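You operate a simulated robot arm through the tools that you are given. There is no shell and no other tool.

You are at the controls of a simulated two-armed robot. One attempt, no reset.

Task
Fetch the green flask and set it on the thin screen with the red frame. Put the scrap pack with the purple band on the space under the fan shelf. Lift the lid of the label printer open. Do these in any order. Set down upright: green flask.
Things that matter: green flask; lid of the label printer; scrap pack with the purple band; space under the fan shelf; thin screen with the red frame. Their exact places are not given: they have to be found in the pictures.

It is judged by the outcome, as a careful person would: the job done as asked, and still so three seconds after it is handed in. It fails if anything else is knocked over, pushed out of place, dropped, spilled or broken. Lids that push on must go on centred and level and be pressed home; caps that screw on are set level and turned clockwise until they are tight.

Robot
Two 7-joint arms with two-finger parallel grippers on one trunk, on a base that moves. Base frame: it is fixed to the floor where the robot stands at the start and does not move with it; the origin is under the middle of the robot, x ahead of it, y to its left, z up; the surface under the hand at the start is at about z = 0.8. Units: m, degrees, N and s.
The left shoulder is at the start at [0.05, 0.209, 1.196], the right one opposite. With the tool pointing down near the work surface each hand reaches from about 0.1 to 0.9 m from the robot's upright axis, wherever it stands, measured 20 degrees to its own side. Places, roughly: lid of the label printer [-1.3, -2.4, 1]; scrap pack with the purple band [-5, -3, 1]; space under the fan shelf (22x44 cm) [-4.96, 0.18, 0.92]; thin screen with the red frame (26x17x2 cm) [0.5, 2.9, 0.3]. Payload 4.4 kg a hand.
Tool frame (each hand has its own): the origin (TCP) lies between the finger pads and is the grasp point; the fingertips stand 0.023 m ahead of it; z points along the fingers, y is the line along which they close. The gripper opens to 0.094 m. The fingers are 0.038 m wide and 0.01 m thick; the gripper's body (0.054 by 0.096 m) begins 0.039 m behind the TCP.
Orientation is told as [roll, pitch, yaw] about the base's x, y, z axes, in that order, counted from this pose: with the fingers straight down and closing along the base's y, the tool's x points along the base's -x, its y along +y and its z along -z.

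Tools
- The arms move only by the tool send_rows. It takes "left_moves", "right_moves" or both (then of equal length, played together; a hand with none holds still); each is one flat list of numbers, 7 for each row, row after row: the gripper command, from -1 (shut) to 1 (fully open), values between in proportion, then the shift along the tool's x, y, z in m, then the turn, a rotation vector about the tool's x, y, z in degrees. In form: [hand, dx, dy, dz, ax, ay, az, hand, dx, dy, dz, ax, ay, az, ...]. A call has 1 to 20 rows; each row is the pose to reach, as a shift and turn from the pose commanded when the call began, along the tool's axes at that moment. Each row takes 0.2 s and may step no farther than 0.05 m and 8.6 degrees from the row before; otherwise, or with a gripper value out of range, the whole call is refused. A pose out of reach is approached as far as the arm can. The call stops where the force on the tool passes 40 N (or 10 N more than at its start, if that is more) or the arm is blocked; 0.2 s more then pass. Each finger travels about 0.108 m/s and halts on what it meets, pressing with about 37 N; the grip force reading is that of the motor and also rises with nothing between the fingers. The clock runs only during rows and for 0.2 s after the last one: add rows that repeat a pose to give the fingers time. It gives the time, the measured TCP pose, the force on the tool (base axes), the opening and the grip force at its end, in the units of the frame above (readings bear some noise), with the torque about the TCP (base axes, N m) and any sound that the robot's microphone picked up.
- Cameras (640 x 400 px; columns grow to the right, rows downward): "scene" is now at [0.1619, 0.0063, 1.3695]; the picture's right is [0.03, -1.00, 0.00], its down [-0.48, -0.01, -0.87] and it looks along [0.87, 0.02, -0.49] (base axes); focal length 275 px, centre (320, 200). "left" rides on the left gripper at [0.086, -0.016, -0.075] in its tool frame; the picture's right is [0.18, 0.98, 0.00], its down [-0.58, 0.11, -0.81] and it looks along [-0.79, 0.15, 0.59] (tool axes); focal length 243 px, centre (320, 200). "right" rides on the right gripper at [0.086, 0.016, -0.075] in its tool frame; the picture's right is [-0.18, 0.98, 0.00], its down [-0.58, -0.11, -0.81] and it looks along [-0.79, -0.15, 0.59] (tool axes); focal length 243 px, centre (320, 200).
- get_image(camera): a new picture of that camera. No time passes.
- slide_trunk(by): slides the trunk up (or, below 0, down) by that many m; the arms and the scene camera ride with it, the base frame stays. It gives what a move gives, with no picture.
- drive_base(legs): drives the robot by 1 to 6 legs, each [ahead, left, turn to the left] in m, m and degrees, along the robot's own axes; the way and the turn of a leg run together, so that a leg with both is an arc; at most 1.5 m and 180 degrees a leg. The arms and the cameras ride along, it lands a little off, and it stops where it bumps. It gives what a move gives.
- turn_head(pan, tilt): turns the head with the scene camera to pan (to the left, within 80 degrees either way) and tilt (down, from -29 to 69), counted from straight ahead of the robot. It gives what a move gives.
- pixel_to_xyz(camera, pixels): for up to 12 pixels [column, row] of the newest picture of that camera ("zoom" is the newest enlarged one), the place [x, y, z] in the base frame of the surface seen there, good to about 0.002 m, but the place of the scene camera against the robot may be out by one fixed shift of up to 0.012 m in any direction. No time passes.
- close_up(camera, box): a new picture of the part [left, top, right, bottom] of that camera's present view, enlarged. No time passes.
- sign_off(): hands the job in; it is judged then, once.

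Unless the task says otherwise, let go and move clear before handing in.

The tools are called as name(argument=value, ...) on one line, values as JSON. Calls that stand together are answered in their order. send_rows: Moves the arms, as the interface text tells. Its arguments: {"type":"object","properties":{"left_moves":{"type":"array"},"right_moves":{"type":"array"}},"required":[]} The other tools are called the same way: slide_trunk (by) moves the trunk up or down; drive_base (legs) drives the base; turn_head (pan, tilt) turns the head that bears the scene camera; get_image (camera) takes a picture; pixel_to_xyz (camera, pixels) gives the place of the surface under pixels of a picture; close_up (camera, box) takes an enlarged picture of a part of a camera's view; sign_off () hands the job in.

At the start:

```text
time: 0.0
left_eef_pos: [0.6612, 0.2502, 1.033]
left_orientation: [0.0, -0.1, 0.0]
left_wrist_force: [0.1, -0.1, 0.1]
left_torque: [-0.01, -0.02, 0.01]
left_width: 0.0943
left_grip_force: 0.0
right_eef_pos: [0.6509, -0.2745, 1.0524]
right_orientation: [0.0, 0.0, 0.0]
right_wrist_force: [0.4, -1.0, 0.4]
right_torque: [-0.01, 0.02, 0.04]
right_width: 0.0939
right_grip_force: 0.0
trunk travel left (down, up): [-0.275, 0.288]
robot x, y, heading: [-0.0007, -0.0011, 0.1]
head pan, tilt (commanded): [1.6, 29.0]
```

scene: 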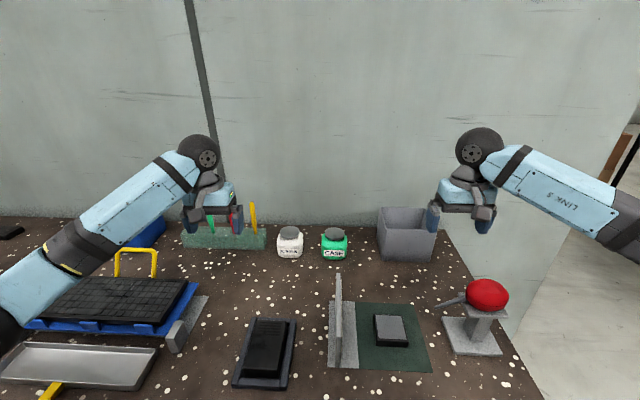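
right: 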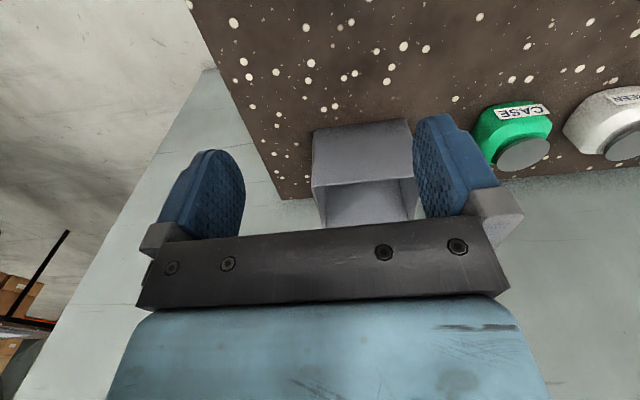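
left: 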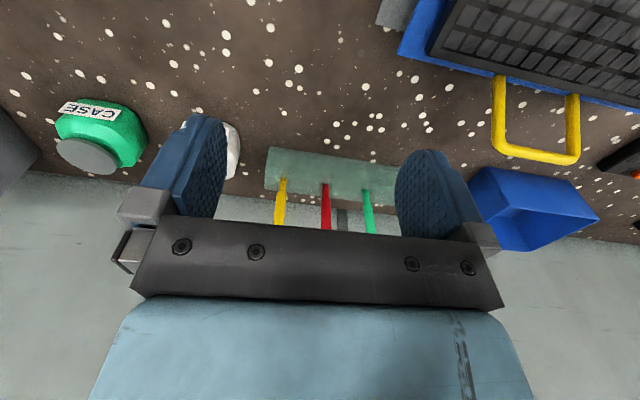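

The scene picture shows a green bottle labelled "CASE" at about (335,243) next to a white one at (290,242). I will enlarge it and look around before moving.

close_up(camera="scene", box=[240, 190, 460, 330])

pixel_to_xyz(camera="scene", pixels=[[335, 233], [335, 252], [323, 243], [347, 243], [335, 262], [290, 235], [405, 215], [225, 240], [430, 290]])

```text
2.86 times, centred on (350, 260) of scene
```

zoom: 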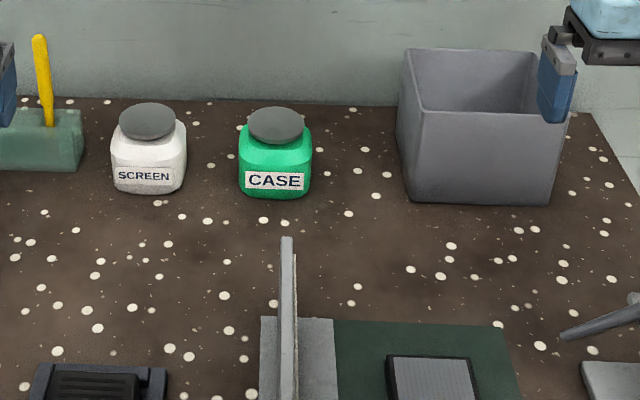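

```text
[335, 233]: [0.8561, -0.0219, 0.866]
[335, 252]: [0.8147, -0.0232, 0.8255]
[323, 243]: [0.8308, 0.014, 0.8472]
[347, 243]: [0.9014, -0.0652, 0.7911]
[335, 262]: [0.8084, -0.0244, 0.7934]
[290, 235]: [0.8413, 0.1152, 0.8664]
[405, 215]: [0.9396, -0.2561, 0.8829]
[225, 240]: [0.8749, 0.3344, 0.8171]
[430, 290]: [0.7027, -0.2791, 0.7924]
```

The green flask stands at about [0.84, -0.02], top z 0.866, table at 0.79. I will look around with the head to learn the surroundings before picking it.

turn_head(pan=75, tilt=25)

get_image(camera="scene")

turn_head(pan=-75, tilt=20)

get_image(camera="scene")

```text
time: 1.4
left_eef_pos: [0.6625, 0.2493, 1.0332]
left_orientation: [0.0, 0.1, 0.0]
left_wrist_force: [-0.1, -0.1, 0.3]
left_torque: [0.03, 0.0, -0.02]
left_width: 0.0941
left_grip_force: 0.1
right_eef_pos: [0.6523, -0.2752, 1.0515]
right_orientation: [0.0, 0.1, 0.1]
right_wrist_force: [-0.6, 0.0, 0.1]
right_torque: [0.0, 0.0, 0.0]
right_width: 0.0938
right_grip_force: 0.0
trunk travel left (down, up): [-0.275, 0.288]
robot x, y, heading: [0.0004, 0.0014, 0.1]
head pan, tilt (commanded): [75.0, 25.0]
```

```text
taken
```

scene: 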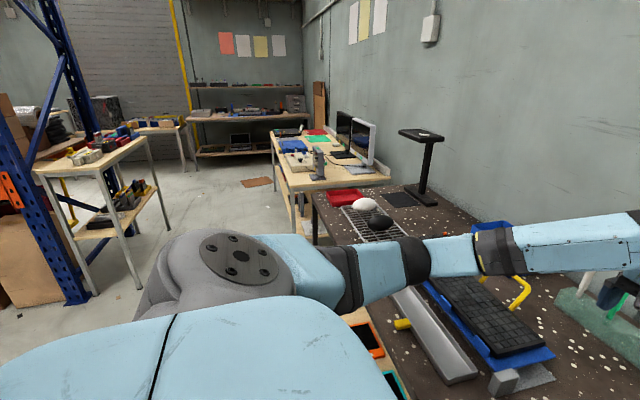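

```text
time: 3.8
left_eef_pos: [0.6607, 0.2508, 1.0317]
left_orientation: [0.0, 0.0, -0.1]
left_wrist_force: [-0.4, -0.4, 0.1]
left_torque: [0.0, -0.01, 0.02]
left_width: 0.0941
left_grip_force: 0.0
right_eef_pos: [0.653, -0.275, 1.0518]
right_orientation: [0.0, 0.0, -0.1]
right_wrist_force: [0.1, -0.2, -0.7]
right_torque: [0.0, 0.03, 0.01]
right_width: 0.094
right_grip_force: 0.0
trunk travel left (down, up): [-0.275, 0.288]
robot x, y, heading: [0.0028, 0.0009, -0.3]
head pan, tilt (commanded): [-75.0, 20.0]
```

```text
taken
```

scene: 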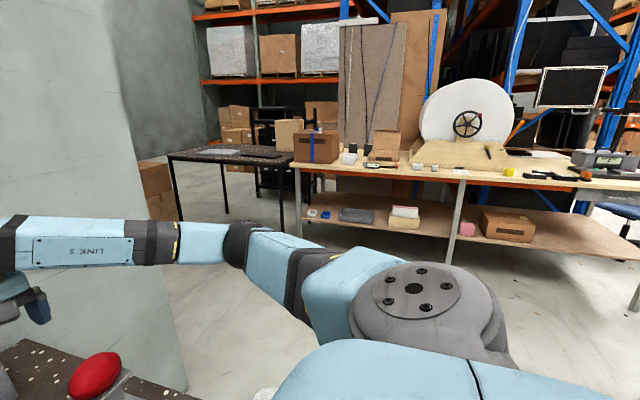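

The left view shows a bench with monitors farther along the wall and framed screens low under the tables; the right view shows the label printer around (605,160). I will look down ahead and left to see the table edges and the robot's footprint.

turn_head(pan=0, tilt=69)

get_image(camera="scene")

turn_head(pan=80, tilt=50)

get_image(camera="scene")

```text
time: 5.3
left_eef_pos: [0.6628, 0.2505, 1.0329]
left_orientation: [0.0, 0.0, 0.1]
left_wrist_force: [0.7, 0.0, -0.2]
left_torque: [0.02, -0.03, 0.02]
left_width: 0.0938
left_grip_force: 0.0
right_eef_pos: [0.6525, -0.2747, 1.0529]
right_orientation: [-0.1, 0.0, 0.0]
right_wrist_force: [0.9, 0.2, 0.3]
right_torque: [0.03, -0.02, 0.0]
right_width: 0.0942
right_grip_force: 0.0
trunk travel left (down, up): [-0.275, 0.288]
robot x, y, heading: [-0.0007, -0.0016, -0.2]
head pan, tilt (commanded): [0.0, 68.8]
```

```text
taken
```

scene: 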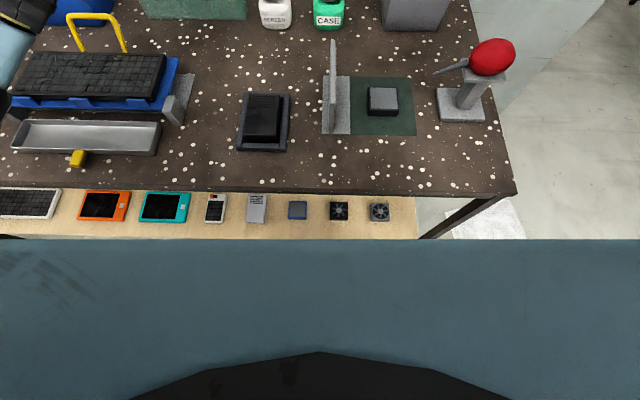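

```text
time: 6.8
left_eef_pos: [0.6623, 0.2493, 1.0331]
left_orientation: [0.1, -0.1, 0.0]
left_wrist_force: [1.0, 0.7, 0.3]
left_torque: [0.01, 0.0, 0.01]
left_width: 0.0942
left_grip_force: 0.0
right_eef_pos: [0.6517, -0.275, 1.052]
right_orientation: [0.0, 0.0, 0.1]
right_wrist_force: [-0.5, -0.9, -0.1]
right_torque: [0.02, 0.01, 0.03]
right_width: 0.094
right_grip_force: 0.1
trunk travel left (down, up): [-0.275, 0.288]
robot x, y, heading: [0.0009, 0.0006, 0.0]
head pan, tilt (commanded): [80.0, 50.0]
```

```text
taken
```

scene: 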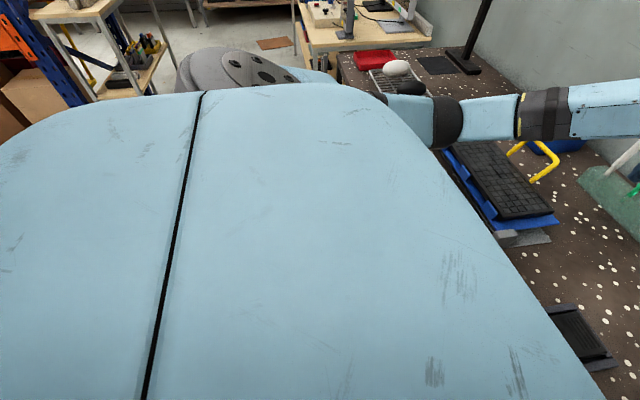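

The dark table has a lower shelf in front of me with orange and teal framed screens; the red one should be farther left, near y = 2.9. I will back off to look from farther away.

drive_base(legs=[[-0.7, 0, 0]])

turn_head(pan=0, tilt=45)

get_image(camera="scene")

pixel_to_xyz(camera="scene", pixels=[[320, 150], [320, 250], [320, 300], [320, 350], [200, 300], [450, 350], [100, 350]])

turn_head(pan=60, tilt=25)

get_image(camera="scene")

```text
time: 10.6
left_eef_pos: [-0.0377, 0.2496, 1.0325]
left_orientation: [0.0, 0.0, -0.1]
left_wrist_force: [0.1, -1.1, -0.3]
left_torque: [0.02, 0.05, 0.01]
left_width: 0.0939
left_grip_force: 0.0
right_eef_pos: [-0.0482, -0.2756, 1.0528]
right_orientation: [-0.1, 0.0, -0.1]
right_wrist_force: [0.6, -0.1, -0.1]
right_torque: [-0.03, 0.02, -0.01]
right_width: 0.0943
right_grip_force: 0.1
trunk travel left (down, up): [-0.275, 0.288]
robot x, y, heading: [-0.6998, 0.0021, -0.1]
head pan, tilt (commanded): [80.0, 50.0]
```

```text
time: 12.2
left_eef_pos: [-0.038, 0.2507, 1.0323]
left_orientation: [0.0, -0.1, 0.0]
left_wrist_force: [0.5, 0.3, 0.6]
left_torque: [-0.04, -0.01, 0.0]
left_width: 0.0939
left_grip_force: 0.1
right_eef_pos: [-0.0488, -0.2757, 1.0521]
right_orientation: [0.0, 0.1, -0.1]
right_wrist_force: [0.0, -0.1, 0.1]
right_torque: [0.03, 0.01, 0.0]
right_width: 0.0941
right_grip_force: 0.1
trunk travel left (down, up): [-0.275, 0.288]
robot x, y, heading: [-0.7018, -0.0013, -0.0]
head pan, tilt (commanded): [0.0, 45.0]
```

```text
taken
```

scene: 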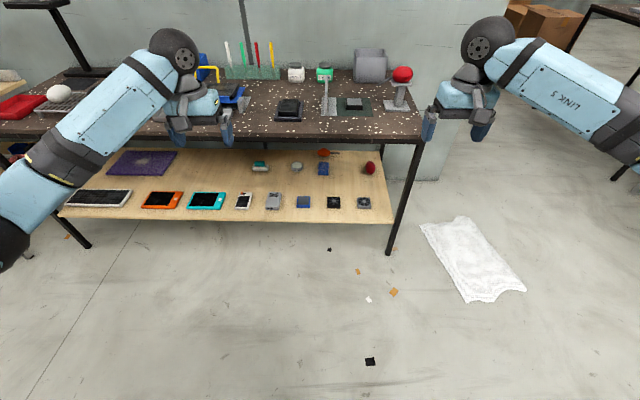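

```text
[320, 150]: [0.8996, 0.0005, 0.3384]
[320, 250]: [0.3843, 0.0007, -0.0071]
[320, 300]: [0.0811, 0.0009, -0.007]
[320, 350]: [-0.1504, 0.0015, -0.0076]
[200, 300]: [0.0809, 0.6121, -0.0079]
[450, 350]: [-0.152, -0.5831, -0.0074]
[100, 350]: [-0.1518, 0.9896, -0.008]
```

```text
time: 13.5
left_eef_pos: [-0.0384, 0.2498, 1.032]
left_orientation: [0.0, 0.0, -0.1]
left_wrist_force: [-0.7, 0.8, 1.3]
left_torque: [-0.01, -0.01, 0.01]
left_width: 0.0941
left_grip_force: 0.0
right_eef_pos: [-0.0493, -0.2747, 1.0517]
right_orientation: [-0.1, 0.0, -0.2]
right_wrist_force: [0.6, 0.2, -1.1]
right_torque: [-0.01, 0.01, 0.01]
right_width: 0.0941
right_grip_force: 0.1
trunk travel left (down, up): [-0.275, 0.288]
robot x, y, heading: [-0.702, 0.0017, -0.2]
head pan, tilt (commanded): [60.0, 25.0]
```

```text
taken
```

scene: 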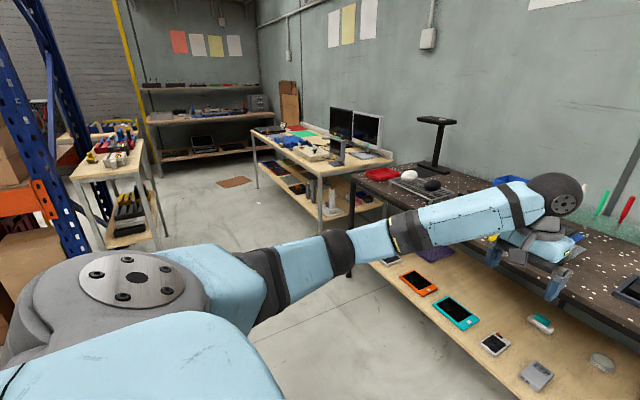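

The lower shelf of the monitor bench is visible at about (320,200). I measure the surrounding places to plan the drive.

pixel_to_xyz(camera="scene", pixels=[[110, 165], [165, 235], [105, 250], [145, 150], [235, 182], [260, 200], [318, 235], [290, 165], [330, 165], [60, 220], [280, 210], [200, 150]])

close_up(camera="scene", box=[240, 110, 400, 250])

```text
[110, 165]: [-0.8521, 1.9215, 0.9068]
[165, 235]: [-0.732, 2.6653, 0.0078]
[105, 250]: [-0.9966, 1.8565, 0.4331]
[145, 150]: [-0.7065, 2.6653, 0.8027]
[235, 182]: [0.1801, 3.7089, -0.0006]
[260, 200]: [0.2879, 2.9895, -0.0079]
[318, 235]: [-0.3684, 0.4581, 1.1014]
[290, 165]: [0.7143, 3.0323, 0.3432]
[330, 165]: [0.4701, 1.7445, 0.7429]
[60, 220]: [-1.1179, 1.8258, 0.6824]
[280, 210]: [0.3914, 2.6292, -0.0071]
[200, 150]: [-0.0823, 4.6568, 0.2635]
```

```text
2.86 times, centred on (320, 180) of scene
```

zoom: 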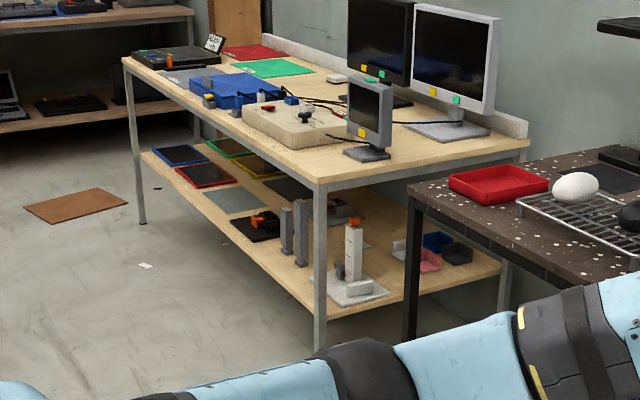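

The red framed screen lies on the lower shelf of the monitor bench at zoom (207,174), near the front edge. I measure it and the bench.

pixel_to_xyz(camera="zoom", pixels=[[207, 174], [177, 169], [207, 161], [236, 178], [207, 187], [150, 152], [300, 205], [235, 200], [320, 190], [125, 62], [325, 182], [258, 165]])

```text
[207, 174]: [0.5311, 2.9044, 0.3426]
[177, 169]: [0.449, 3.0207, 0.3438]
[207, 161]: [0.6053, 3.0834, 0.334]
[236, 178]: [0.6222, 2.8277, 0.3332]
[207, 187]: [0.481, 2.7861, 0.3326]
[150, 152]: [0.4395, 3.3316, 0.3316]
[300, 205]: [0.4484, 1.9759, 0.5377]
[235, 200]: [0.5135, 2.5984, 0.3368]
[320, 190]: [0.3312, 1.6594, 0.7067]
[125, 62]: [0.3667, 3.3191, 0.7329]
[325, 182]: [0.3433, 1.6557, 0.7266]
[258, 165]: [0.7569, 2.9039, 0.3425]
```

The red screen's centre is about [0.53, 2.905, 0.343] on a shelf at 0.333, bench front edge at x≈0.35 with its top underside near 0.70, so the flask must be held with a forward-tilted hand. I return to the table, shifted right so the left arm faces the flask, and measure the flask and the panel in front of it.

drive_base(legs=[[0, -0.2, 0], [0.65, 0, 0]])

turn_head(pan=10, tilt=40)

get_image(camera="scene")

get_image(camera="left")

```text
time: 19.2
left_eef_pos: [0.6248, 0.0521, 1.0326]
left_orientation: [-0.1, 0.0, 0.2]
left_wrist_force: [0.7, -0.4, 0.6]
left_torque: [0.02, 0.03, 0.02]
left_width: 0.0941
left_grip_force: 0.0
right_eef_pos: [0.6182, -0.4744, 1.0528]
right_orientation: [0.0, 0.0, 0.4]
right_wrist_force: [0.7, 0.0, -0.4]
right_torque: [0.02, -0.01, -0.02]
right_width: 0.0941
right_grip_force: 0.0
trunk travel left (down, up): [-0.275, 0.288]
robot x, y, heading: [-0.035, -0.2029, 0.3]
head pan, tilt (commanded): [60.0, 25.0]
```

```text
time: 20.3
left_eef_pos: [0.6238, 0.0511, 1.0329]
left_orientation: [0.1, 0.0, 0.3]
left_wrist_force: [0.1, 0.1, -0.1]
left_torque: [-0.03, 0.0, 0.0]
left_width: 0.094
left_grip_force: 0.1
right_eef_pos: [0.6179, -0.4732, 1.0518]
right_orientation: [0.0, 0.1, 0.4]
right_wrist_force: [0.1, -0.1, -0.7]
right_torque: [0.0, -0.01, 0.03]
right_width: 0.0942
right_grip_force: 0.0
trunk travel left (down, up): [-0.275, 0.288]
robot x, y, heading: [-0.0386, -0.1998, 0.3]
head pan, tilt (commanded): [10.0, 40.0]
```

```text
taken
```

scene: 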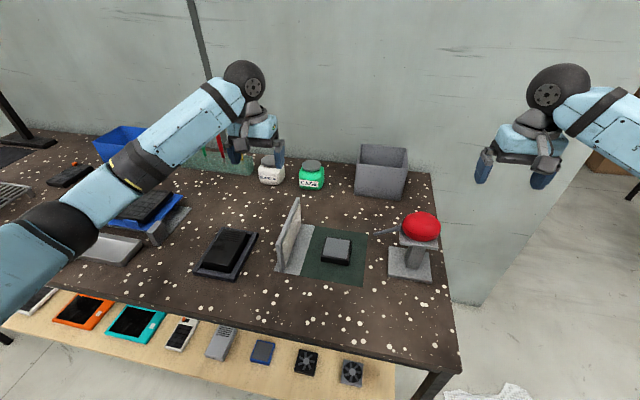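

```text
taken
```

left: 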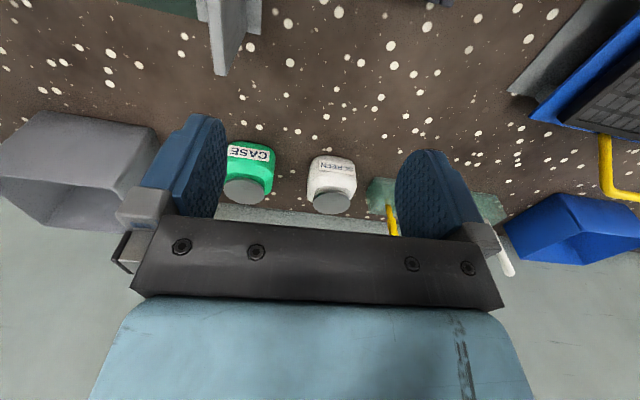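

Both flasks are visible in the left hand picture (green at (250,172)). I measure the flask with both cameras to cancel the scene shift, and the panel's top.

pixel_to_xyz(camera="left", pixels=[[250, 157], [232, 150], [273, 155], [250, 142], [228, 168], [273, 168], [245, 190], [320, 165], [310, 163], [222, 72], [240, 40], [245, 175]])

pixel_to_xyz(camera="scene", pixels=[[312, 167], [311, 180], [300, 176], [323, 176], [296, 200], [282, 240], [299, 228], [277, 270], [311, 188], [262, 172]])

close_up(camera="scene", box=[240, 140, 360, 280])

close_up(camera="left", box=[190, 110, 390, 235])

```text
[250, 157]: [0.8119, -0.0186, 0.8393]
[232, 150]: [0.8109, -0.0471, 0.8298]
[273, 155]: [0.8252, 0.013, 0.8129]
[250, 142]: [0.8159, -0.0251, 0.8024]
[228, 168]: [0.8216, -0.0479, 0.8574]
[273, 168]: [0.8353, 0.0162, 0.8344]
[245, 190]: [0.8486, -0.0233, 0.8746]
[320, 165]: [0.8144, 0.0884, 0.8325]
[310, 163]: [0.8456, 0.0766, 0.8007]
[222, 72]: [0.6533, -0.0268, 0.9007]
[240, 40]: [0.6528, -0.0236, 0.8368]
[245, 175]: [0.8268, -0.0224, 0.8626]
```

```text
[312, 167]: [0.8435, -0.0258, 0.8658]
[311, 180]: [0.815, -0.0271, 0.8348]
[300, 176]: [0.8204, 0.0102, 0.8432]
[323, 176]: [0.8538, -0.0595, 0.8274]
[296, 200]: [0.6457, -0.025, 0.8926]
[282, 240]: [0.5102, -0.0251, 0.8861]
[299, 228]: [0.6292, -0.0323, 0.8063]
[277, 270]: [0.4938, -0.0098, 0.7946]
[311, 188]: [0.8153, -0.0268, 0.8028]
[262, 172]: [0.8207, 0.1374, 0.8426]
```

```text
2.86 times, centred on (300, 210) of scene
```

zoom: 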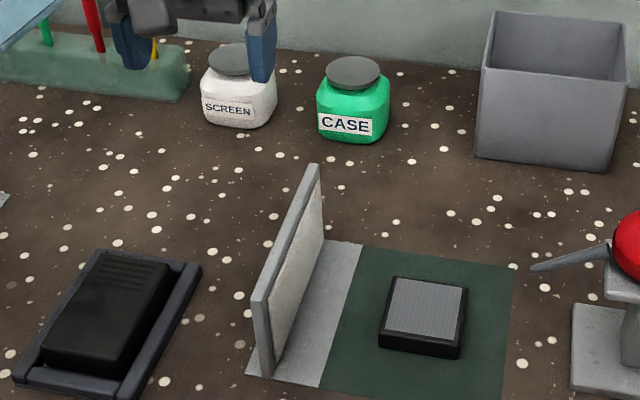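

```text
3.20 times, centred on (290, 172) of left
```

zoom: 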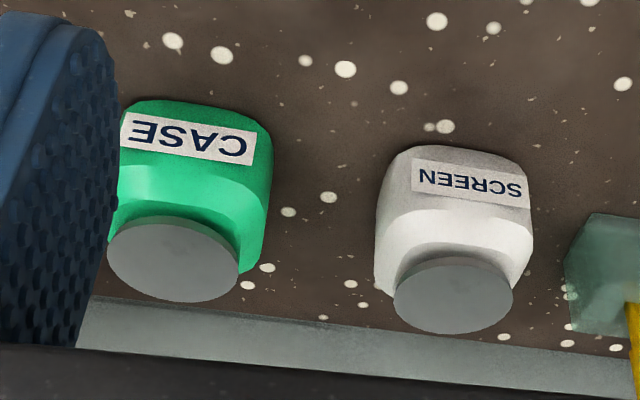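

Left camera gives the flask front at x≈0.812, centre near y=-0.023, cap top z≈0.874; the panel's top end is at [0.653, -0.027, 0.90]. I will tilt the left hand 45° forward above the table, then come down over the flask from above.

send_rows(left_moves=[1, -0.0127, -0.0125, -0.0078, 0, -7.5, 0, 1, -0.0254, -0.025, -0.0156, 0, -15, 0, 1, -0.038, -0.0375, -0.0234, 0, -22.5, 0, 1, -0.051, -0.05, -0.0312, 0, -30, 0, 1, -0.0635, -0.0625, -0.039, 0, -37.5, 0, 1, -0.076, -0.075, -0.047, 0, -45, 0, 1, -0.076, -0.075, -0.047, 0, -45, 0])

get_image(camera="left")

get_image(camera="scene")

```text
time: 21.9
left_eef_pos: [0.6993, -0.0216, 1.0805]
left_orientation: [0.0, -45.1, 0.5]
left_wrist_force: [0.5, 0.1, -0.4]
left_torque: [0.02, 0.01, 0.0]
left_width: 0.0939
left_grip_force: 0.1
right_eef_pos: [0.6189, -0.4737, 1.0525]
right_orientation: [0.0, -0.1, 0.3]
right_wrist_force: [0.7, 0.1, -0.4]
right_torque: [-0.01, 0.02, 0.03]
right_width: 0.0939
right_grip_force: 0.1
trunk travel left (down, up): [-0.275, 0.288]
robot x, y, heading: [-0.0337, -0.2053, 0.4]
head pan, tilt (commanded): [10.0, 40.0]
```

```text
taken
```

left: 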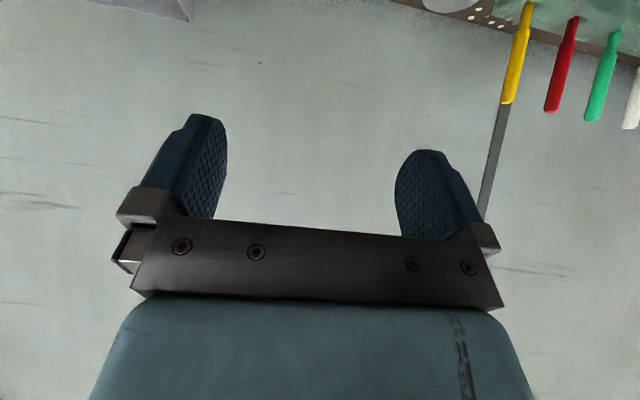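

```text
taken
```

scene: 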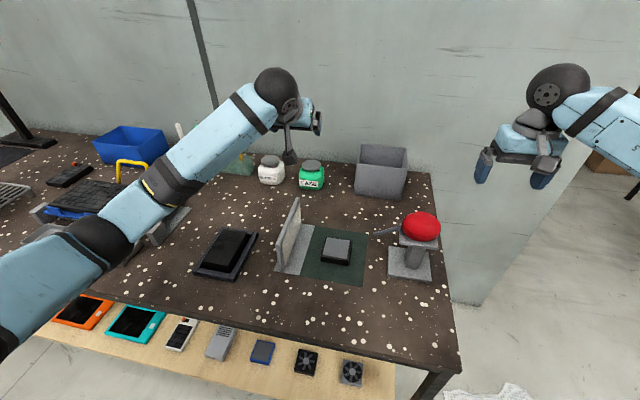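

The hand is tilted -45°. The dark wrist ball is at scene (277,92) and the elbow near (95,240); I check how high these arm parts are above the table.

pixel_to_xyz(camera="scene", pixels=[[277, 85], [275, 110], [165, 185], [95, 240], [115, 215], [30, 290], [230, 120], [305, 112], [288, 155]])

close_up(camera="scene", box=[0, 50, 350, 270])

```text
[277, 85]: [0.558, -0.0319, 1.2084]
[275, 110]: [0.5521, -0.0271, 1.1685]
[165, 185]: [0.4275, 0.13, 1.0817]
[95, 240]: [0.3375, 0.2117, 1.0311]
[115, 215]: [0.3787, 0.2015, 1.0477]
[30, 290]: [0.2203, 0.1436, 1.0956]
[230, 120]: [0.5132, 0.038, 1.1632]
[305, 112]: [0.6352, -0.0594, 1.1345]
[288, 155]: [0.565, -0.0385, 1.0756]
```

```text
1.82 times, centred on (175, 160) of scene
```

zoom: 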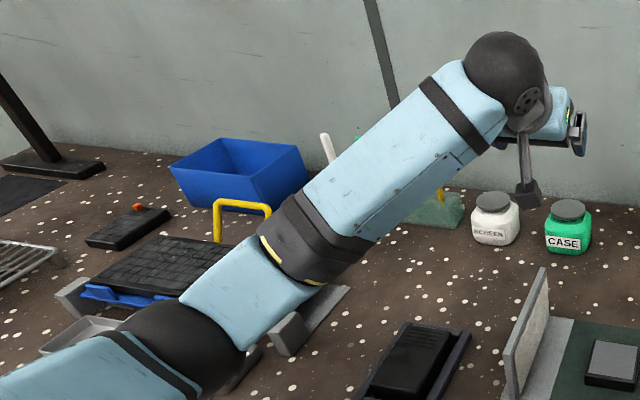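

The hand camera hangs on a bracket below the hand and the forearm/elbow sits low (z≈1.03), close to the panel's height once I lower. I raise the trunk so the arm slopes down to the flask from higher up.

slide_trunk(by=0.18)

send_rows(left_moves=[1, -0.01, 0, 0.04, 0, 0, 0, 1, 0.005, 0, 0.08, 0, 0, 0, 1, 0.022, 0, 0.12, 0, 0, 0, 1, 0.045, 0, 0.16, 0, 0, 0, 1, 0.07, 0, 0.2, 0, 0, 0])

get_image(camera="scene")

get_image(camera="left")

```text
time: 23.9
left_eef_pos: [0.7, -0.022, 1.2618]
left_orientation: [0.0, -45.0, 0.3]
left_wrist_force: [-0.1, 0.9, -0.5]
left_torque: [0.0, -0.02, -0.04]
left_width: 0.0944
left_grip_force: 0.0
right_eef_pos: [0.6185, -0.4741, 1.2314]
right_orientation: [0.0, -0.1, 0.5]
right_wrist_force: [-0.9, 1.0, 0.6]
right_torque: [-0.02, -0.05, 0.03]
right_width: 0.0938
right_grip_force: 0.1
trunk travel left (down, up): [-0.455, 0.108]
robot x, y, heading: [-0.0349, -0.2058, 0.5]
head pan, tilt (commanded): [10.0, 40.0]
```

```text
time: 25.1
left_eef_pos: [0.7911, -0.0198, 1.0718]
left_orientation: [0.1, -45.0, 0.3]
left_wrist_force: [0.5, -0.3, 0.1]
left_torque: [0.02, -0.02, 0.0]
left_width: 0.094
left_grip_force: 0.0
right_eef_pos: [0.6191, -0.474, 1.2314]
right_orientation: [-0.1, 0.0, 0.4]
right_wrist_force: [0.2, 0.0, 0.7]
right_torque: [-0.01, 0.0, 0.04]
right_width: 0.094
right_grip_force: 0.0
trunk travel left (down, up): [-0.455, 0.108]
robot x, y, heading: [-0.036, -0.2042, 0.2]
head pan, tilt (commanded): [10.0, 40.0]
```

```text
taken
```

scene: 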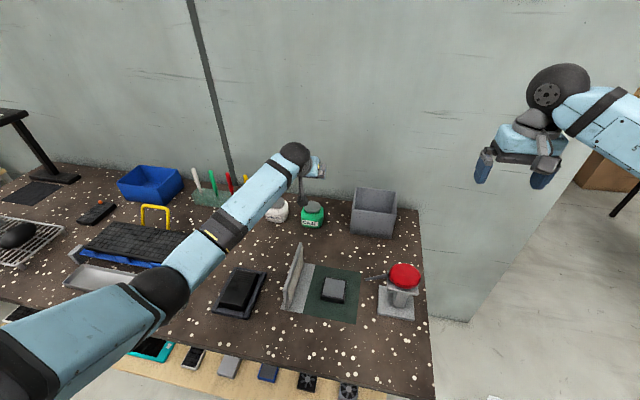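

```text
taken
```

left: 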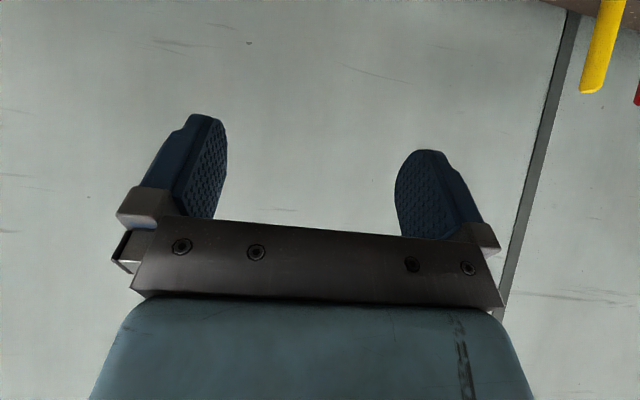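

The hand is at [0.791, -0.020, 1.072], over and before the flask. I go down to z≈0.93 above the flask and check again.

send_rows(left_moves=[1, 0.0178, -0.001, 0.0324, 0, 0, 0, 1, 0.0357, -0.002, 0.0647, 0, 0, 0, 1, 0.0535, -0.003, 0.097, 0, 0, 0, 1, 0.0714, -0.0035, 0.1294, 0, 0, 0])

get_image(camera="left")

close_up(camera="scene", box=[200, 120, 420, 330])

```text
time: 26.1
left_eef_pos: [0.8331, -0.0259, 0.9267]
left_orientation: [0.1, -45.0, 0.2]
left_wrist_force: [0.2, -0.1, -0.2]
left_torque: [-0.01, 0.04, -0.01]
left_width: 0.094
left_grip_force: 0.0
right_eef_pos: [0.6183, -0.4738, 1.2308]
right_orientation: [0.1, 0.0, 0.3]
right_wrist_force: [0.2, -0.6, -0.9]
right_torque: [-0.04, -0.02, -0.02]
right_width: 0.0936
right_grip_force: 0.0
trunk travel left (down, up): [-0.455, 0.108]
robot x, y, heading: [-0.0357, -0.2014, 0.3]
head pan, tilt (commanded): [10.0, 40.0]
```

```text
taken
```

left: 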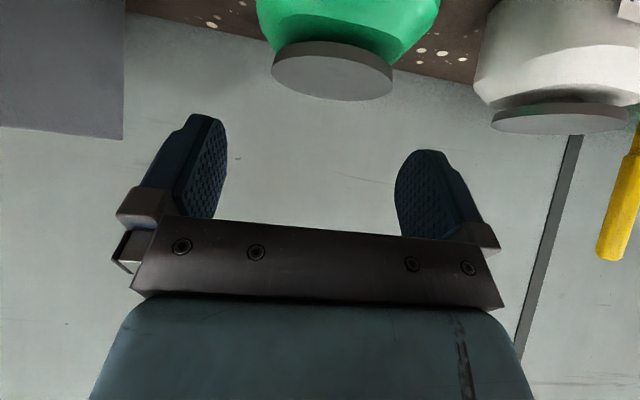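

```text
1.90 times, centred on (310, 225) of scene
```

zoom: 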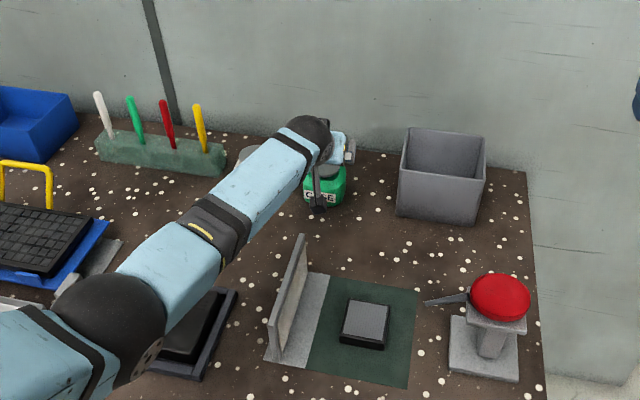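

The cap shows at left-camera (332,70) between the fingers. I measure its edges for lateral centring.

pixel_to_xyz(camera="left", pixels=[[275, 62], [390, 78], [332, 70], [332, 95], [262, 20], [437, 20], [332, 45], [497, 118], [530, 60], [350, 20], [300, 15], [430, 55]])

```text
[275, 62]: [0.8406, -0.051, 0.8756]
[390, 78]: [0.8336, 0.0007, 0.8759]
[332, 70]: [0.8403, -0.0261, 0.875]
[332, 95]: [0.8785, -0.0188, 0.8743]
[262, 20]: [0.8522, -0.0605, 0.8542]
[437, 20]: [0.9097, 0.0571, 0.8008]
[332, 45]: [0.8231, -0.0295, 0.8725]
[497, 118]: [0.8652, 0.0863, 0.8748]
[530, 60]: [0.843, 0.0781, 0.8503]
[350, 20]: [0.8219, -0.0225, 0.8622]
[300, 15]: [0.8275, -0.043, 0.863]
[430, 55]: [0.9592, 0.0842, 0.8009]
```

Cap top is z=0.875, flask centre ≈ [0.850, -0.0245], table 0.801; the hand is within 1.5 mm laterally. I descend to TCP z≈0.842 with open fingers.

send_rows(left_moves=[1, 0.0145, 0.0004, 0.0155, 0, 0, 0, 1, 0.029, 0.0007, 0.031, 0, 0, 0, 1, 0.0434, 0.001, 0.0465, 0, 0, 0, 1, 0.0578, 0.0014, 0.062, 0, 0, 0])

get_image(camera="left")

close_up(camera="scene", box=[200, 120, 420, 330])

```text
time: 27.1
left_eef_pos: [0.833, -0.024, 0.8555]
left_orientation: [-0.1, -44.9, 0.3]
left_wrist_force: [0.4, -0.5, 0.4]
left_torque: [0.04, -0.01, -0.03]
left_width: 0.0935
left_grip_force: 0.0
left hand out of reach, approached as far as the arm can: row 4
right_eef_pos: [0.6178, -0.4731, 1.2313]
right_orientation: [0.0, 0.0, 0.4]
right_wrist_force: [-0.4, 0.1, -0.5]
right_torque: [0.02, -0.02, -0.02]
right_width: 0.094
right_grip_force: 0.1
trunk travel left (down, up): [-0.455, 0.108]
robot x, y, heading: [-0.0358, -0.2013, 0.5]
head pan, tilt (commanded): [10.0, 40.0]
```

```text
taken
```

left: 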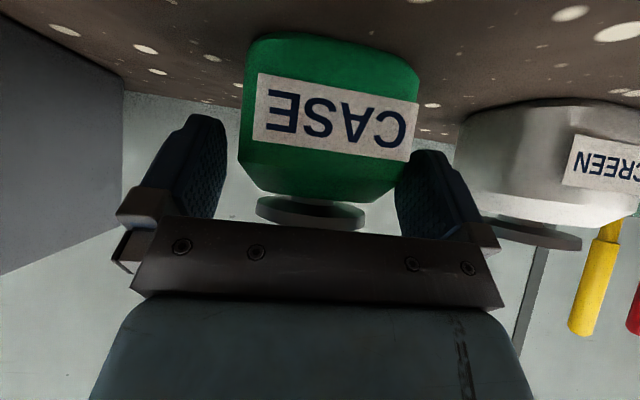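

```text
1.90 times, centred on (310, 225) of scene
```

zoom: 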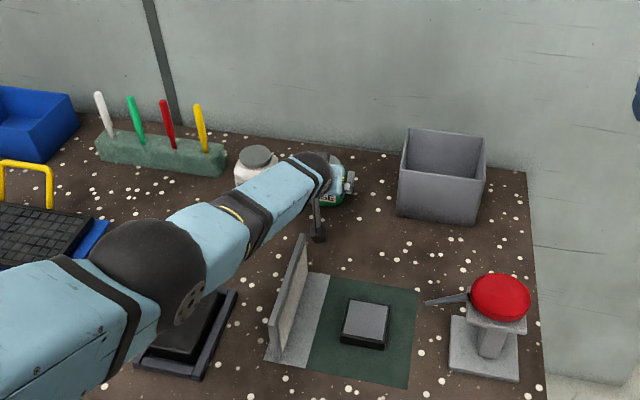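

The fingers straddle the flask (cap mid at px 312 between fingers 227 and 395), but the arm ran out of reach at z=0.8555. I lower the trunk by 13 mm to bring the hand down.

slide_trunk(by=-0.014)

get_image(camera="left")

```text
time: 27.8
left_eef_pos: [0.8314, -0.0234, 0.8413]
left_orientation: [0.0, -45.0, 0.3]
left_wrist_force: [0.3, 0.6, 0.2]
left_torque: [0.01, -0.02, 0.01]
left_width: 0.0939
left_grip_force: 0.0
right_eef_pos: [0.6174, -0.4727, 1.2174]
right_orientation: [-0.1, -0.1, 0.4]
right_wrist_force: [-0.3, -0.1, -0.8]
right_torque: [-0.02, 0.03, -0.02]
right_width: 0.0938
right_grip_force: 0.1
trunk travel left (down, up): [-0.441, 0.122]
robot x, y, heading: [-0.0352, -0.2023, 0.4]
head pan, tilt (commanded): [10.0, 40.0]
```

```text
taken
```

left: 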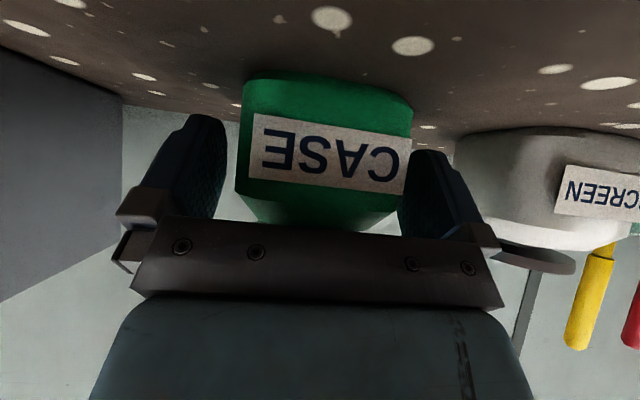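

The fingers are beside the body at TCP z=0.841. Since the commanded pose may differ from the reached one, I send a small upward row first to see where it lands.

send_rows(left_moves=[1, -0.0042, 0, -0.0042, 0, 0, 0])

```text
time: 28.2
left_eef_pos: [0.8316, -0.0224, 0.8478]
left_orientation: [-0.1, -45.0, 0.3]
left_wrist_force: [0.1, 0.0, 0.6]
left_torque: [0.0, 0.02, 0.0]
left_width: 0.0941
left_grip_force: 0.0
right_eef_pos: [0.6179, -0.473, 1.218]
right_orientation: [0.0, 0.0, 0.4]
right_wrist_force: [-0.4, 0.4, 0.0]
right_torque: [-0.02, -0.02, -0.01]
right_width: 0.0939
right_grip_force: 0.0
trunk travel left (down, up): [-0.441, 0.122]
robot x, y, heading: [-0.0371, -0.2028, 0.4]
head pan, tilt (commanded): [10.0, 40.0]
```

The command follows the reached pose. I move back down to z≈0.841 and close the fingers.

send_rows(left_moves=[1, 0.0035, -0.0015, 0.006, 0, 0, 0, 0, 0.0035, -0.0015, 0.006, 0, 0, 0, -1, 0.0035, -0.0015, 0.006, 0, 0, 0, -1, 0.0035, -0.0015, 0.006, 0, 0, 0, -1, 0.0035, -0.0015, 0.006, 0, 0, 0])

get_image(camera="left")

```text
time: 29.4
left_eef_pos: [0.8316, -0.0248, 0.8418]
left_orientation: [-0.1, -45.0, 0.2]
left_wrist_force: [2.3, -0.5, 2.2]
left_torque: [0.2, -0.1, -0.12]
left_width: 0.0721
left_grip_force: 36.9
right_eef_pos: [0.6174, -0.4739, 1.2181]
right_orientation: [0.0, 0.0, 0.3]
right_wrist_force: [0.6, 0.6, -0.2]
right_torque: [0.03, 0.01, 0.01]
right_width: 0.094
right_grip_force: 0.0
trunk travel left (down, up): [-0.441, 0.122]
robot x, y, heading: [-0.0341, -0.205, -0.0]
head pan, tilt (commanded): [10.0, 40.0]
```

```text
taken
```

left: 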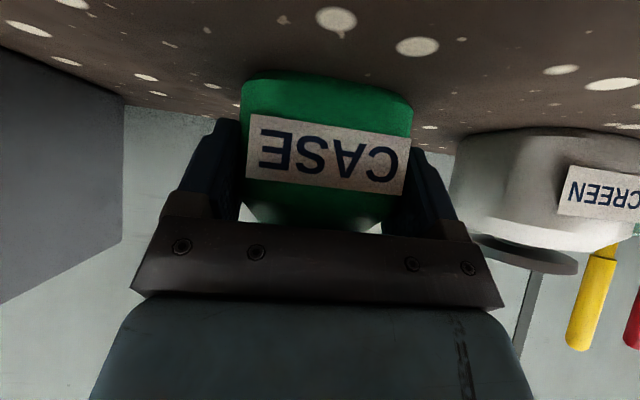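

The grip holds at width 0.072 with 37 N. I lift straight up with the trunk.

slide_trunk(by=0.05)

get_image(camera="left")

slide_trunk(by=0.07)

get_image(camera="scene")

```text
time: 30.3
left_eef_pos: [0.8321, -0.0245, 0.8931]
left_orientation: [0.0, -45.2, 0.3]
left_wrist_force: [-0.4, 0.3, 8.0]
left_torque: [-0.07, 0.3, 0.01]
left_width: 0.0565
left_grip_force: 37.2
right_eef_pos: [0.6159, -0.4726, 1.2692]
right_orientation: [0.1, 0.0, 0.4]
right_wrist_force: [-0.2, 0.9, 0.0]
right_torque: [-0.02, 0.0, 0.01]
right_width: 0.094
right_grip_force: 0.0
trunk travel left (down, up): [-0.491, 0.072]
robot x, y, heading: [-0.0388, -0.199, 0.3]
head pan, tilt (commanded): [10.0, 40.0]
```

```text
taken
```

left: 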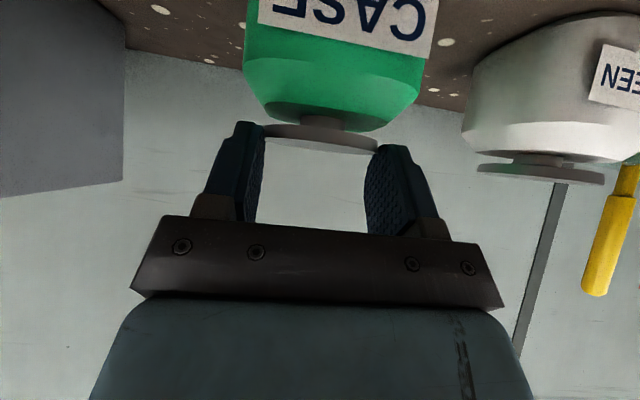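

```text
time: 31.4
left_eef_pos: [0.832, -0.0236, 0.961]
left_orientation: [0.0, -44.9, 0.3]
left_wrist_force: [0.4, -0.1, 0.2]
left_torque: [-0.02, 0.0, 0.03]
left_width: 0.0
left_grip_force: 37.1
right_eef_pos: [0.6178, -0.4737, 1.3376]
right_orientation: [0.0, 0.0, 0.4]
right_wrist_force: [0.6, 0.5, -0.5]
right_torque: [0.01, 0.0, -0.03]
right_width: 0.0939
right_grip_force: 0.1
trunk travel left (down, up): [-0.561, 0.002]
robot x, y, heading: [-0.0348, -0.2031, 0.2]
head pan, tilt (commanded): [10.0, 40.0]
```

```text
taken
```

scene: 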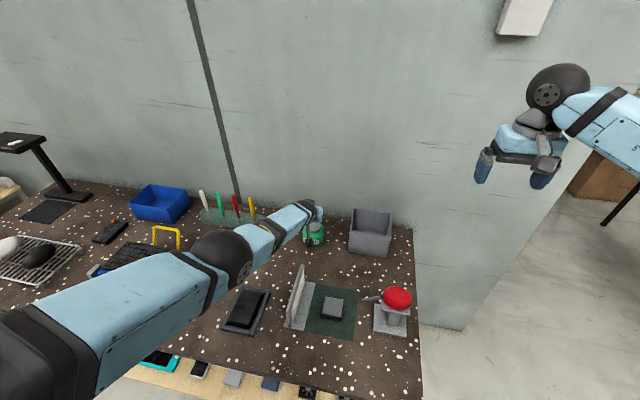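

The fingers slipped off: width is now 0 and the flask stayed on the table at scene (314,232). I back the hand off and look at the flask closely to choose a better hold.

send_rows(left_moves=[-1, 0, 0, -0.04, 0, 0, 0, 0, 0, 0, -0.08, 0, 0, 0, 1, 0, 0, -0.12, 0, 0, 0, 1, 0, 0, -0.16, 0, 0, 0, 1, 0, 0, -0.2, 0, 0, 0])

close_up(camera="scene", box=[270, 200, 350, 260])

get_image(camera="scene")

```text
time: 32.6
left_eef_pos: [0.6929, -0.0271, 1.1037]
left_orientation: [0.1, -45.0, 0.4]
left_wrist_force: [0.0, -0.4, -0.3]
left_torque: [0.01, -0.01, 0.01]
left_width: 0.0937
left_grip_force: 0.0
right_eef_pos: [0.6164, -0.4723, 1.3388]
right_orientation: [0.0, -0.1, 0.4]
right_wrist_force: [-0.9, -0.5, 0.8]
right_torque: [-0.02, -0.04, 0.01]
right_width: 0.0942
right_grip_force: 0.0
trunk travel left (down, up): [-0.561, 0.002]
robot x, y, heading: [-0.0343, -0.2021, 0.3]
head pan, tilt (commanded): [10.0, 40.0]
```

```text
6.67 times, centred on (310, 230) of scene
```

zoom: 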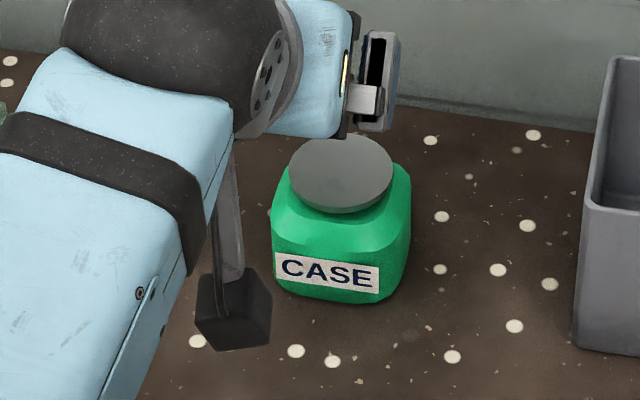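

```text
taken
```

scene: 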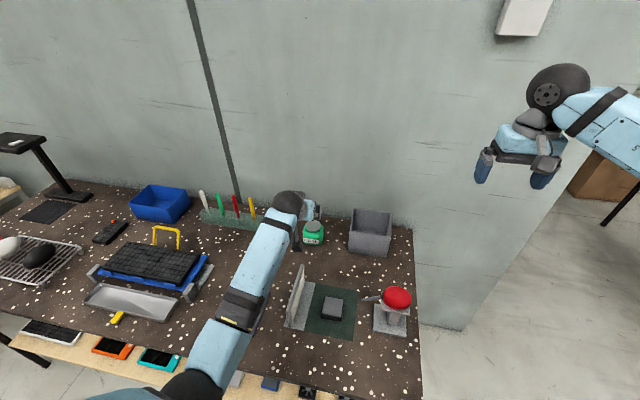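

The flask is still upright. I measure its present place and shape with the scene camera to understand the slip.

close_up(camera="scene", box=[290, 210, 340, 250])

pixel_to_xyz(camera="zoom", pixels=[[290, 150], [190, 165], [385, 165], [290, 100], [290, 215], [260, 330], [180, 290], [420, 250], [260, 380], [420, 350], [155, 260], [445, 250]])

```text
10.00 times, centred on (315, 230) of scene
```

zoom: 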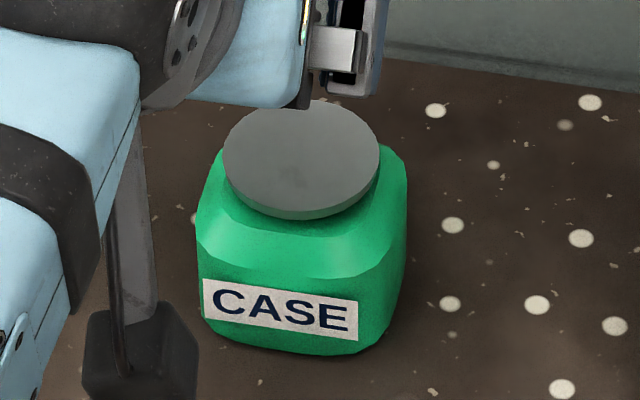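

```text
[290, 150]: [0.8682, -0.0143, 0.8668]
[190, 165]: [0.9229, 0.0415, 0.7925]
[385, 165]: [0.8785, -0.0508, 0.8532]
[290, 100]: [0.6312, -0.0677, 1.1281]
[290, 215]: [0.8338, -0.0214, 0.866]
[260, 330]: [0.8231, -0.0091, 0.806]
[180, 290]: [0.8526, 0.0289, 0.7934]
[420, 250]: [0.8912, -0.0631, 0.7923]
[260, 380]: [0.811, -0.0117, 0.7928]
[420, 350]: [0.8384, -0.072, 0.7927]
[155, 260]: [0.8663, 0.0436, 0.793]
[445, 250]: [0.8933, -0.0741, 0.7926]
```

The flask was squeezed about 9 mm forward, so the pads only held its rounded front half. A near-horizontal hand with the camera bracket on top would centre the grip; I test in free air whether this wrist can turn half round about its axis.

send_rows(left_moves=[1, 0, 0, 0, 0, 0, 8.5, 1, 0, 0, 0, 0, 0, 17, 1, 0, 0, 0, 0, 0, 25.5, 1, 0, 0, 0, 0, 0, 34, 1, 0, 0, 0, 0, 0, 42.5, 1, 0, 0, 0, 0, 0, 51, 1, 0, 0, 0, 0, 0, 59.5, 1, 0, 0, 0, 0, 0, 68, 1, 0, 0, 0, 0, 0, 76.5, 1, 0, 0, 0, 0, 0, 85])

get_image(camera="scene")

```text
time: 34.8
left_eef_pos: [0.6904, -0.0247, 1.1026]
left_orientation: [44.8, -3.5, -86.3]
left_wrist_force: [-0.2, -0.7, -0.3]
left_torque: [0.01, 0.03, 0.0]
left_width: 0.094
left_grip_force: 0.1
right_eef_pos: [0.6177, -0.4733, 1.3384]
right_orientation: [0.0, -0.1, 0.3]
right_wrist_force: [-0.1, -0.5, 0.3]
right_torque: [-0.01, 0.02, 0.0]
right_width: 0.094
right_grip_force: 0.0
trunk travel left (down, up): [-0.561, 0.002]
robot x, y, heading: [-0.0366, -0.2023, 0.2]
head pan, tilt (commanded): [10.0, 40.0]
```

```text
taken
```

scene: 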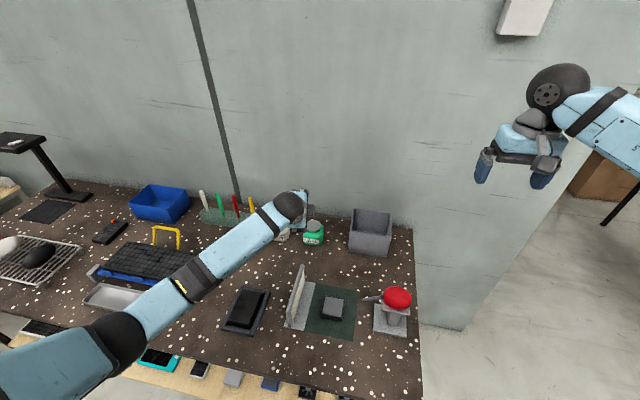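

The wrist turned 85° with no trouble. I continue another 95°.

send_rows(left_moves=[1, 0, 0, 0, 0, 0, 8.5, 1, 0, 0, 0, 0, 0, 17, 1, 0, 0, 0, 0, 0, 25.5, 1, 0, 0, 0, 0, 0, 34, 1, 0, 0, 0, 0, 0, 42.5, 1, 0, 0, 0, 0, 0, 51, 1, 0, 0, 0, 0, 0, 59.5, 1, 0, 0, 0, 0, 0, 68, 1, 0, 0, 0, 0, 0, 76.5, 1, 0, 0, 0, 0, 0, 85, 1, 0, 0, 0, 0, 0, 90, 1, 0, 0, 0, 0, 0, 95])

get_image(camera="scene")

get_image(camera="left")

```text
time: 37.4
left_eef_pos: [0.691, -0.0261, 1.1032]
left_orientation: [-0.1, 45.0, -179.9]
left_wrist_force: [-0.7, -0.2, 0.7]
left_torque: [-0.01, -0.01, -0.02]
left_width: 0.0938
left_grip_force: 0.0
right_eef_pos: [0.6179, -0.4735, 1.3393]
right_orientation: [0.1, 0.1, 0.4]
right_wrist_force: [-0.2, -0.5, -0.5]
right_torque: [0.01, -0.03, 0.0]
right_width: 0.0941
right_grip_force: 0.1
trunk travel left (down, up): [-0.561, 0.002]
robot x, y, heading: [-0.0344, -0.197, 0.5]
head pan, tilt (commanded): [10.0, 40.0]
```

```text
taken
```

scene: 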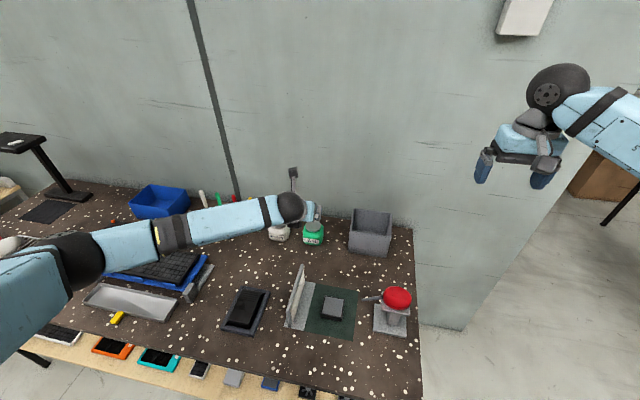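

```text
taken
```

left: 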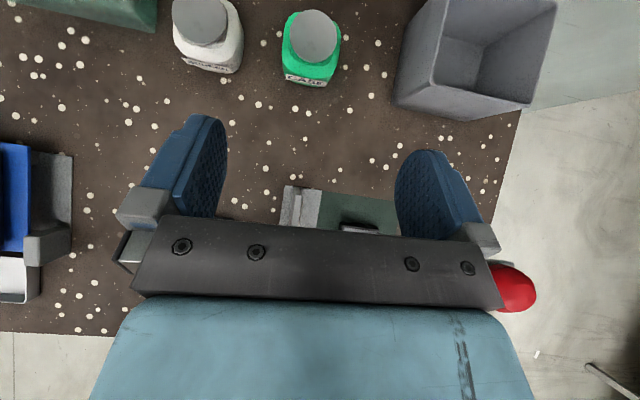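

The flip works: pitch +45, yaw 180 and the camera bracket on top, giving a good view. I now measure the table's free spots and front edge, the wall, and the flask from the left camera.

pixel_to_xyz(camera="left", pixels=[[313, 36], [313, 12], [313, 60], [290, 36], [338, 36], [306, 79], [285, 68], [335, 80], [206, 20], [300, 200], [420, 95], [283, 40]])

pixel_to_xyz(camera="scene", pixels=[[415, 390], [300, 365], [230, 345], [340, 365], [380, 360], [250, 350], [330, 200], [250, 190], [75, 240], [40, 250], [140, 235], [200, 225]])

```text
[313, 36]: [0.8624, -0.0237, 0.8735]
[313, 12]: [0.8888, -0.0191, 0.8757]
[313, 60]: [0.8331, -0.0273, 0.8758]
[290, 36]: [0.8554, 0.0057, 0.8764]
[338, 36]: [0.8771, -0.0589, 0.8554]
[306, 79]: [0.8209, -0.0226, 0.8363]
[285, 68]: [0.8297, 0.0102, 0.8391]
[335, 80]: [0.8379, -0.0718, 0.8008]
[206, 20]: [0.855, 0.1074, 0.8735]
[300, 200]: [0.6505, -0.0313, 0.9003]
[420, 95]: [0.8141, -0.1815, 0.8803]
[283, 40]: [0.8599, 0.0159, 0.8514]
```

```text
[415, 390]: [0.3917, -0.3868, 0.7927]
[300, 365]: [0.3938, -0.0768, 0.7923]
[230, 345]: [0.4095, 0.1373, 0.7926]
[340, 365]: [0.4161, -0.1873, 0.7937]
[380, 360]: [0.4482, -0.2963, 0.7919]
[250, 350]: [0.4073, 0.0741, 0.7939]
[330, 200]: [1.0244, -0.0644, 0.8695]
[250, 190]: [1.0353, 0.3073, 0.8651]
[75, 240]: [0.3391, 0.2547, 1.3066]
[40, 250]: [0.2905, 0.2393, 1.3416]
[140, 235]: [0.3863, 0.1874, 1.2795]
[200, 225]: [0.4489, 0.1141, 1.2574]
```

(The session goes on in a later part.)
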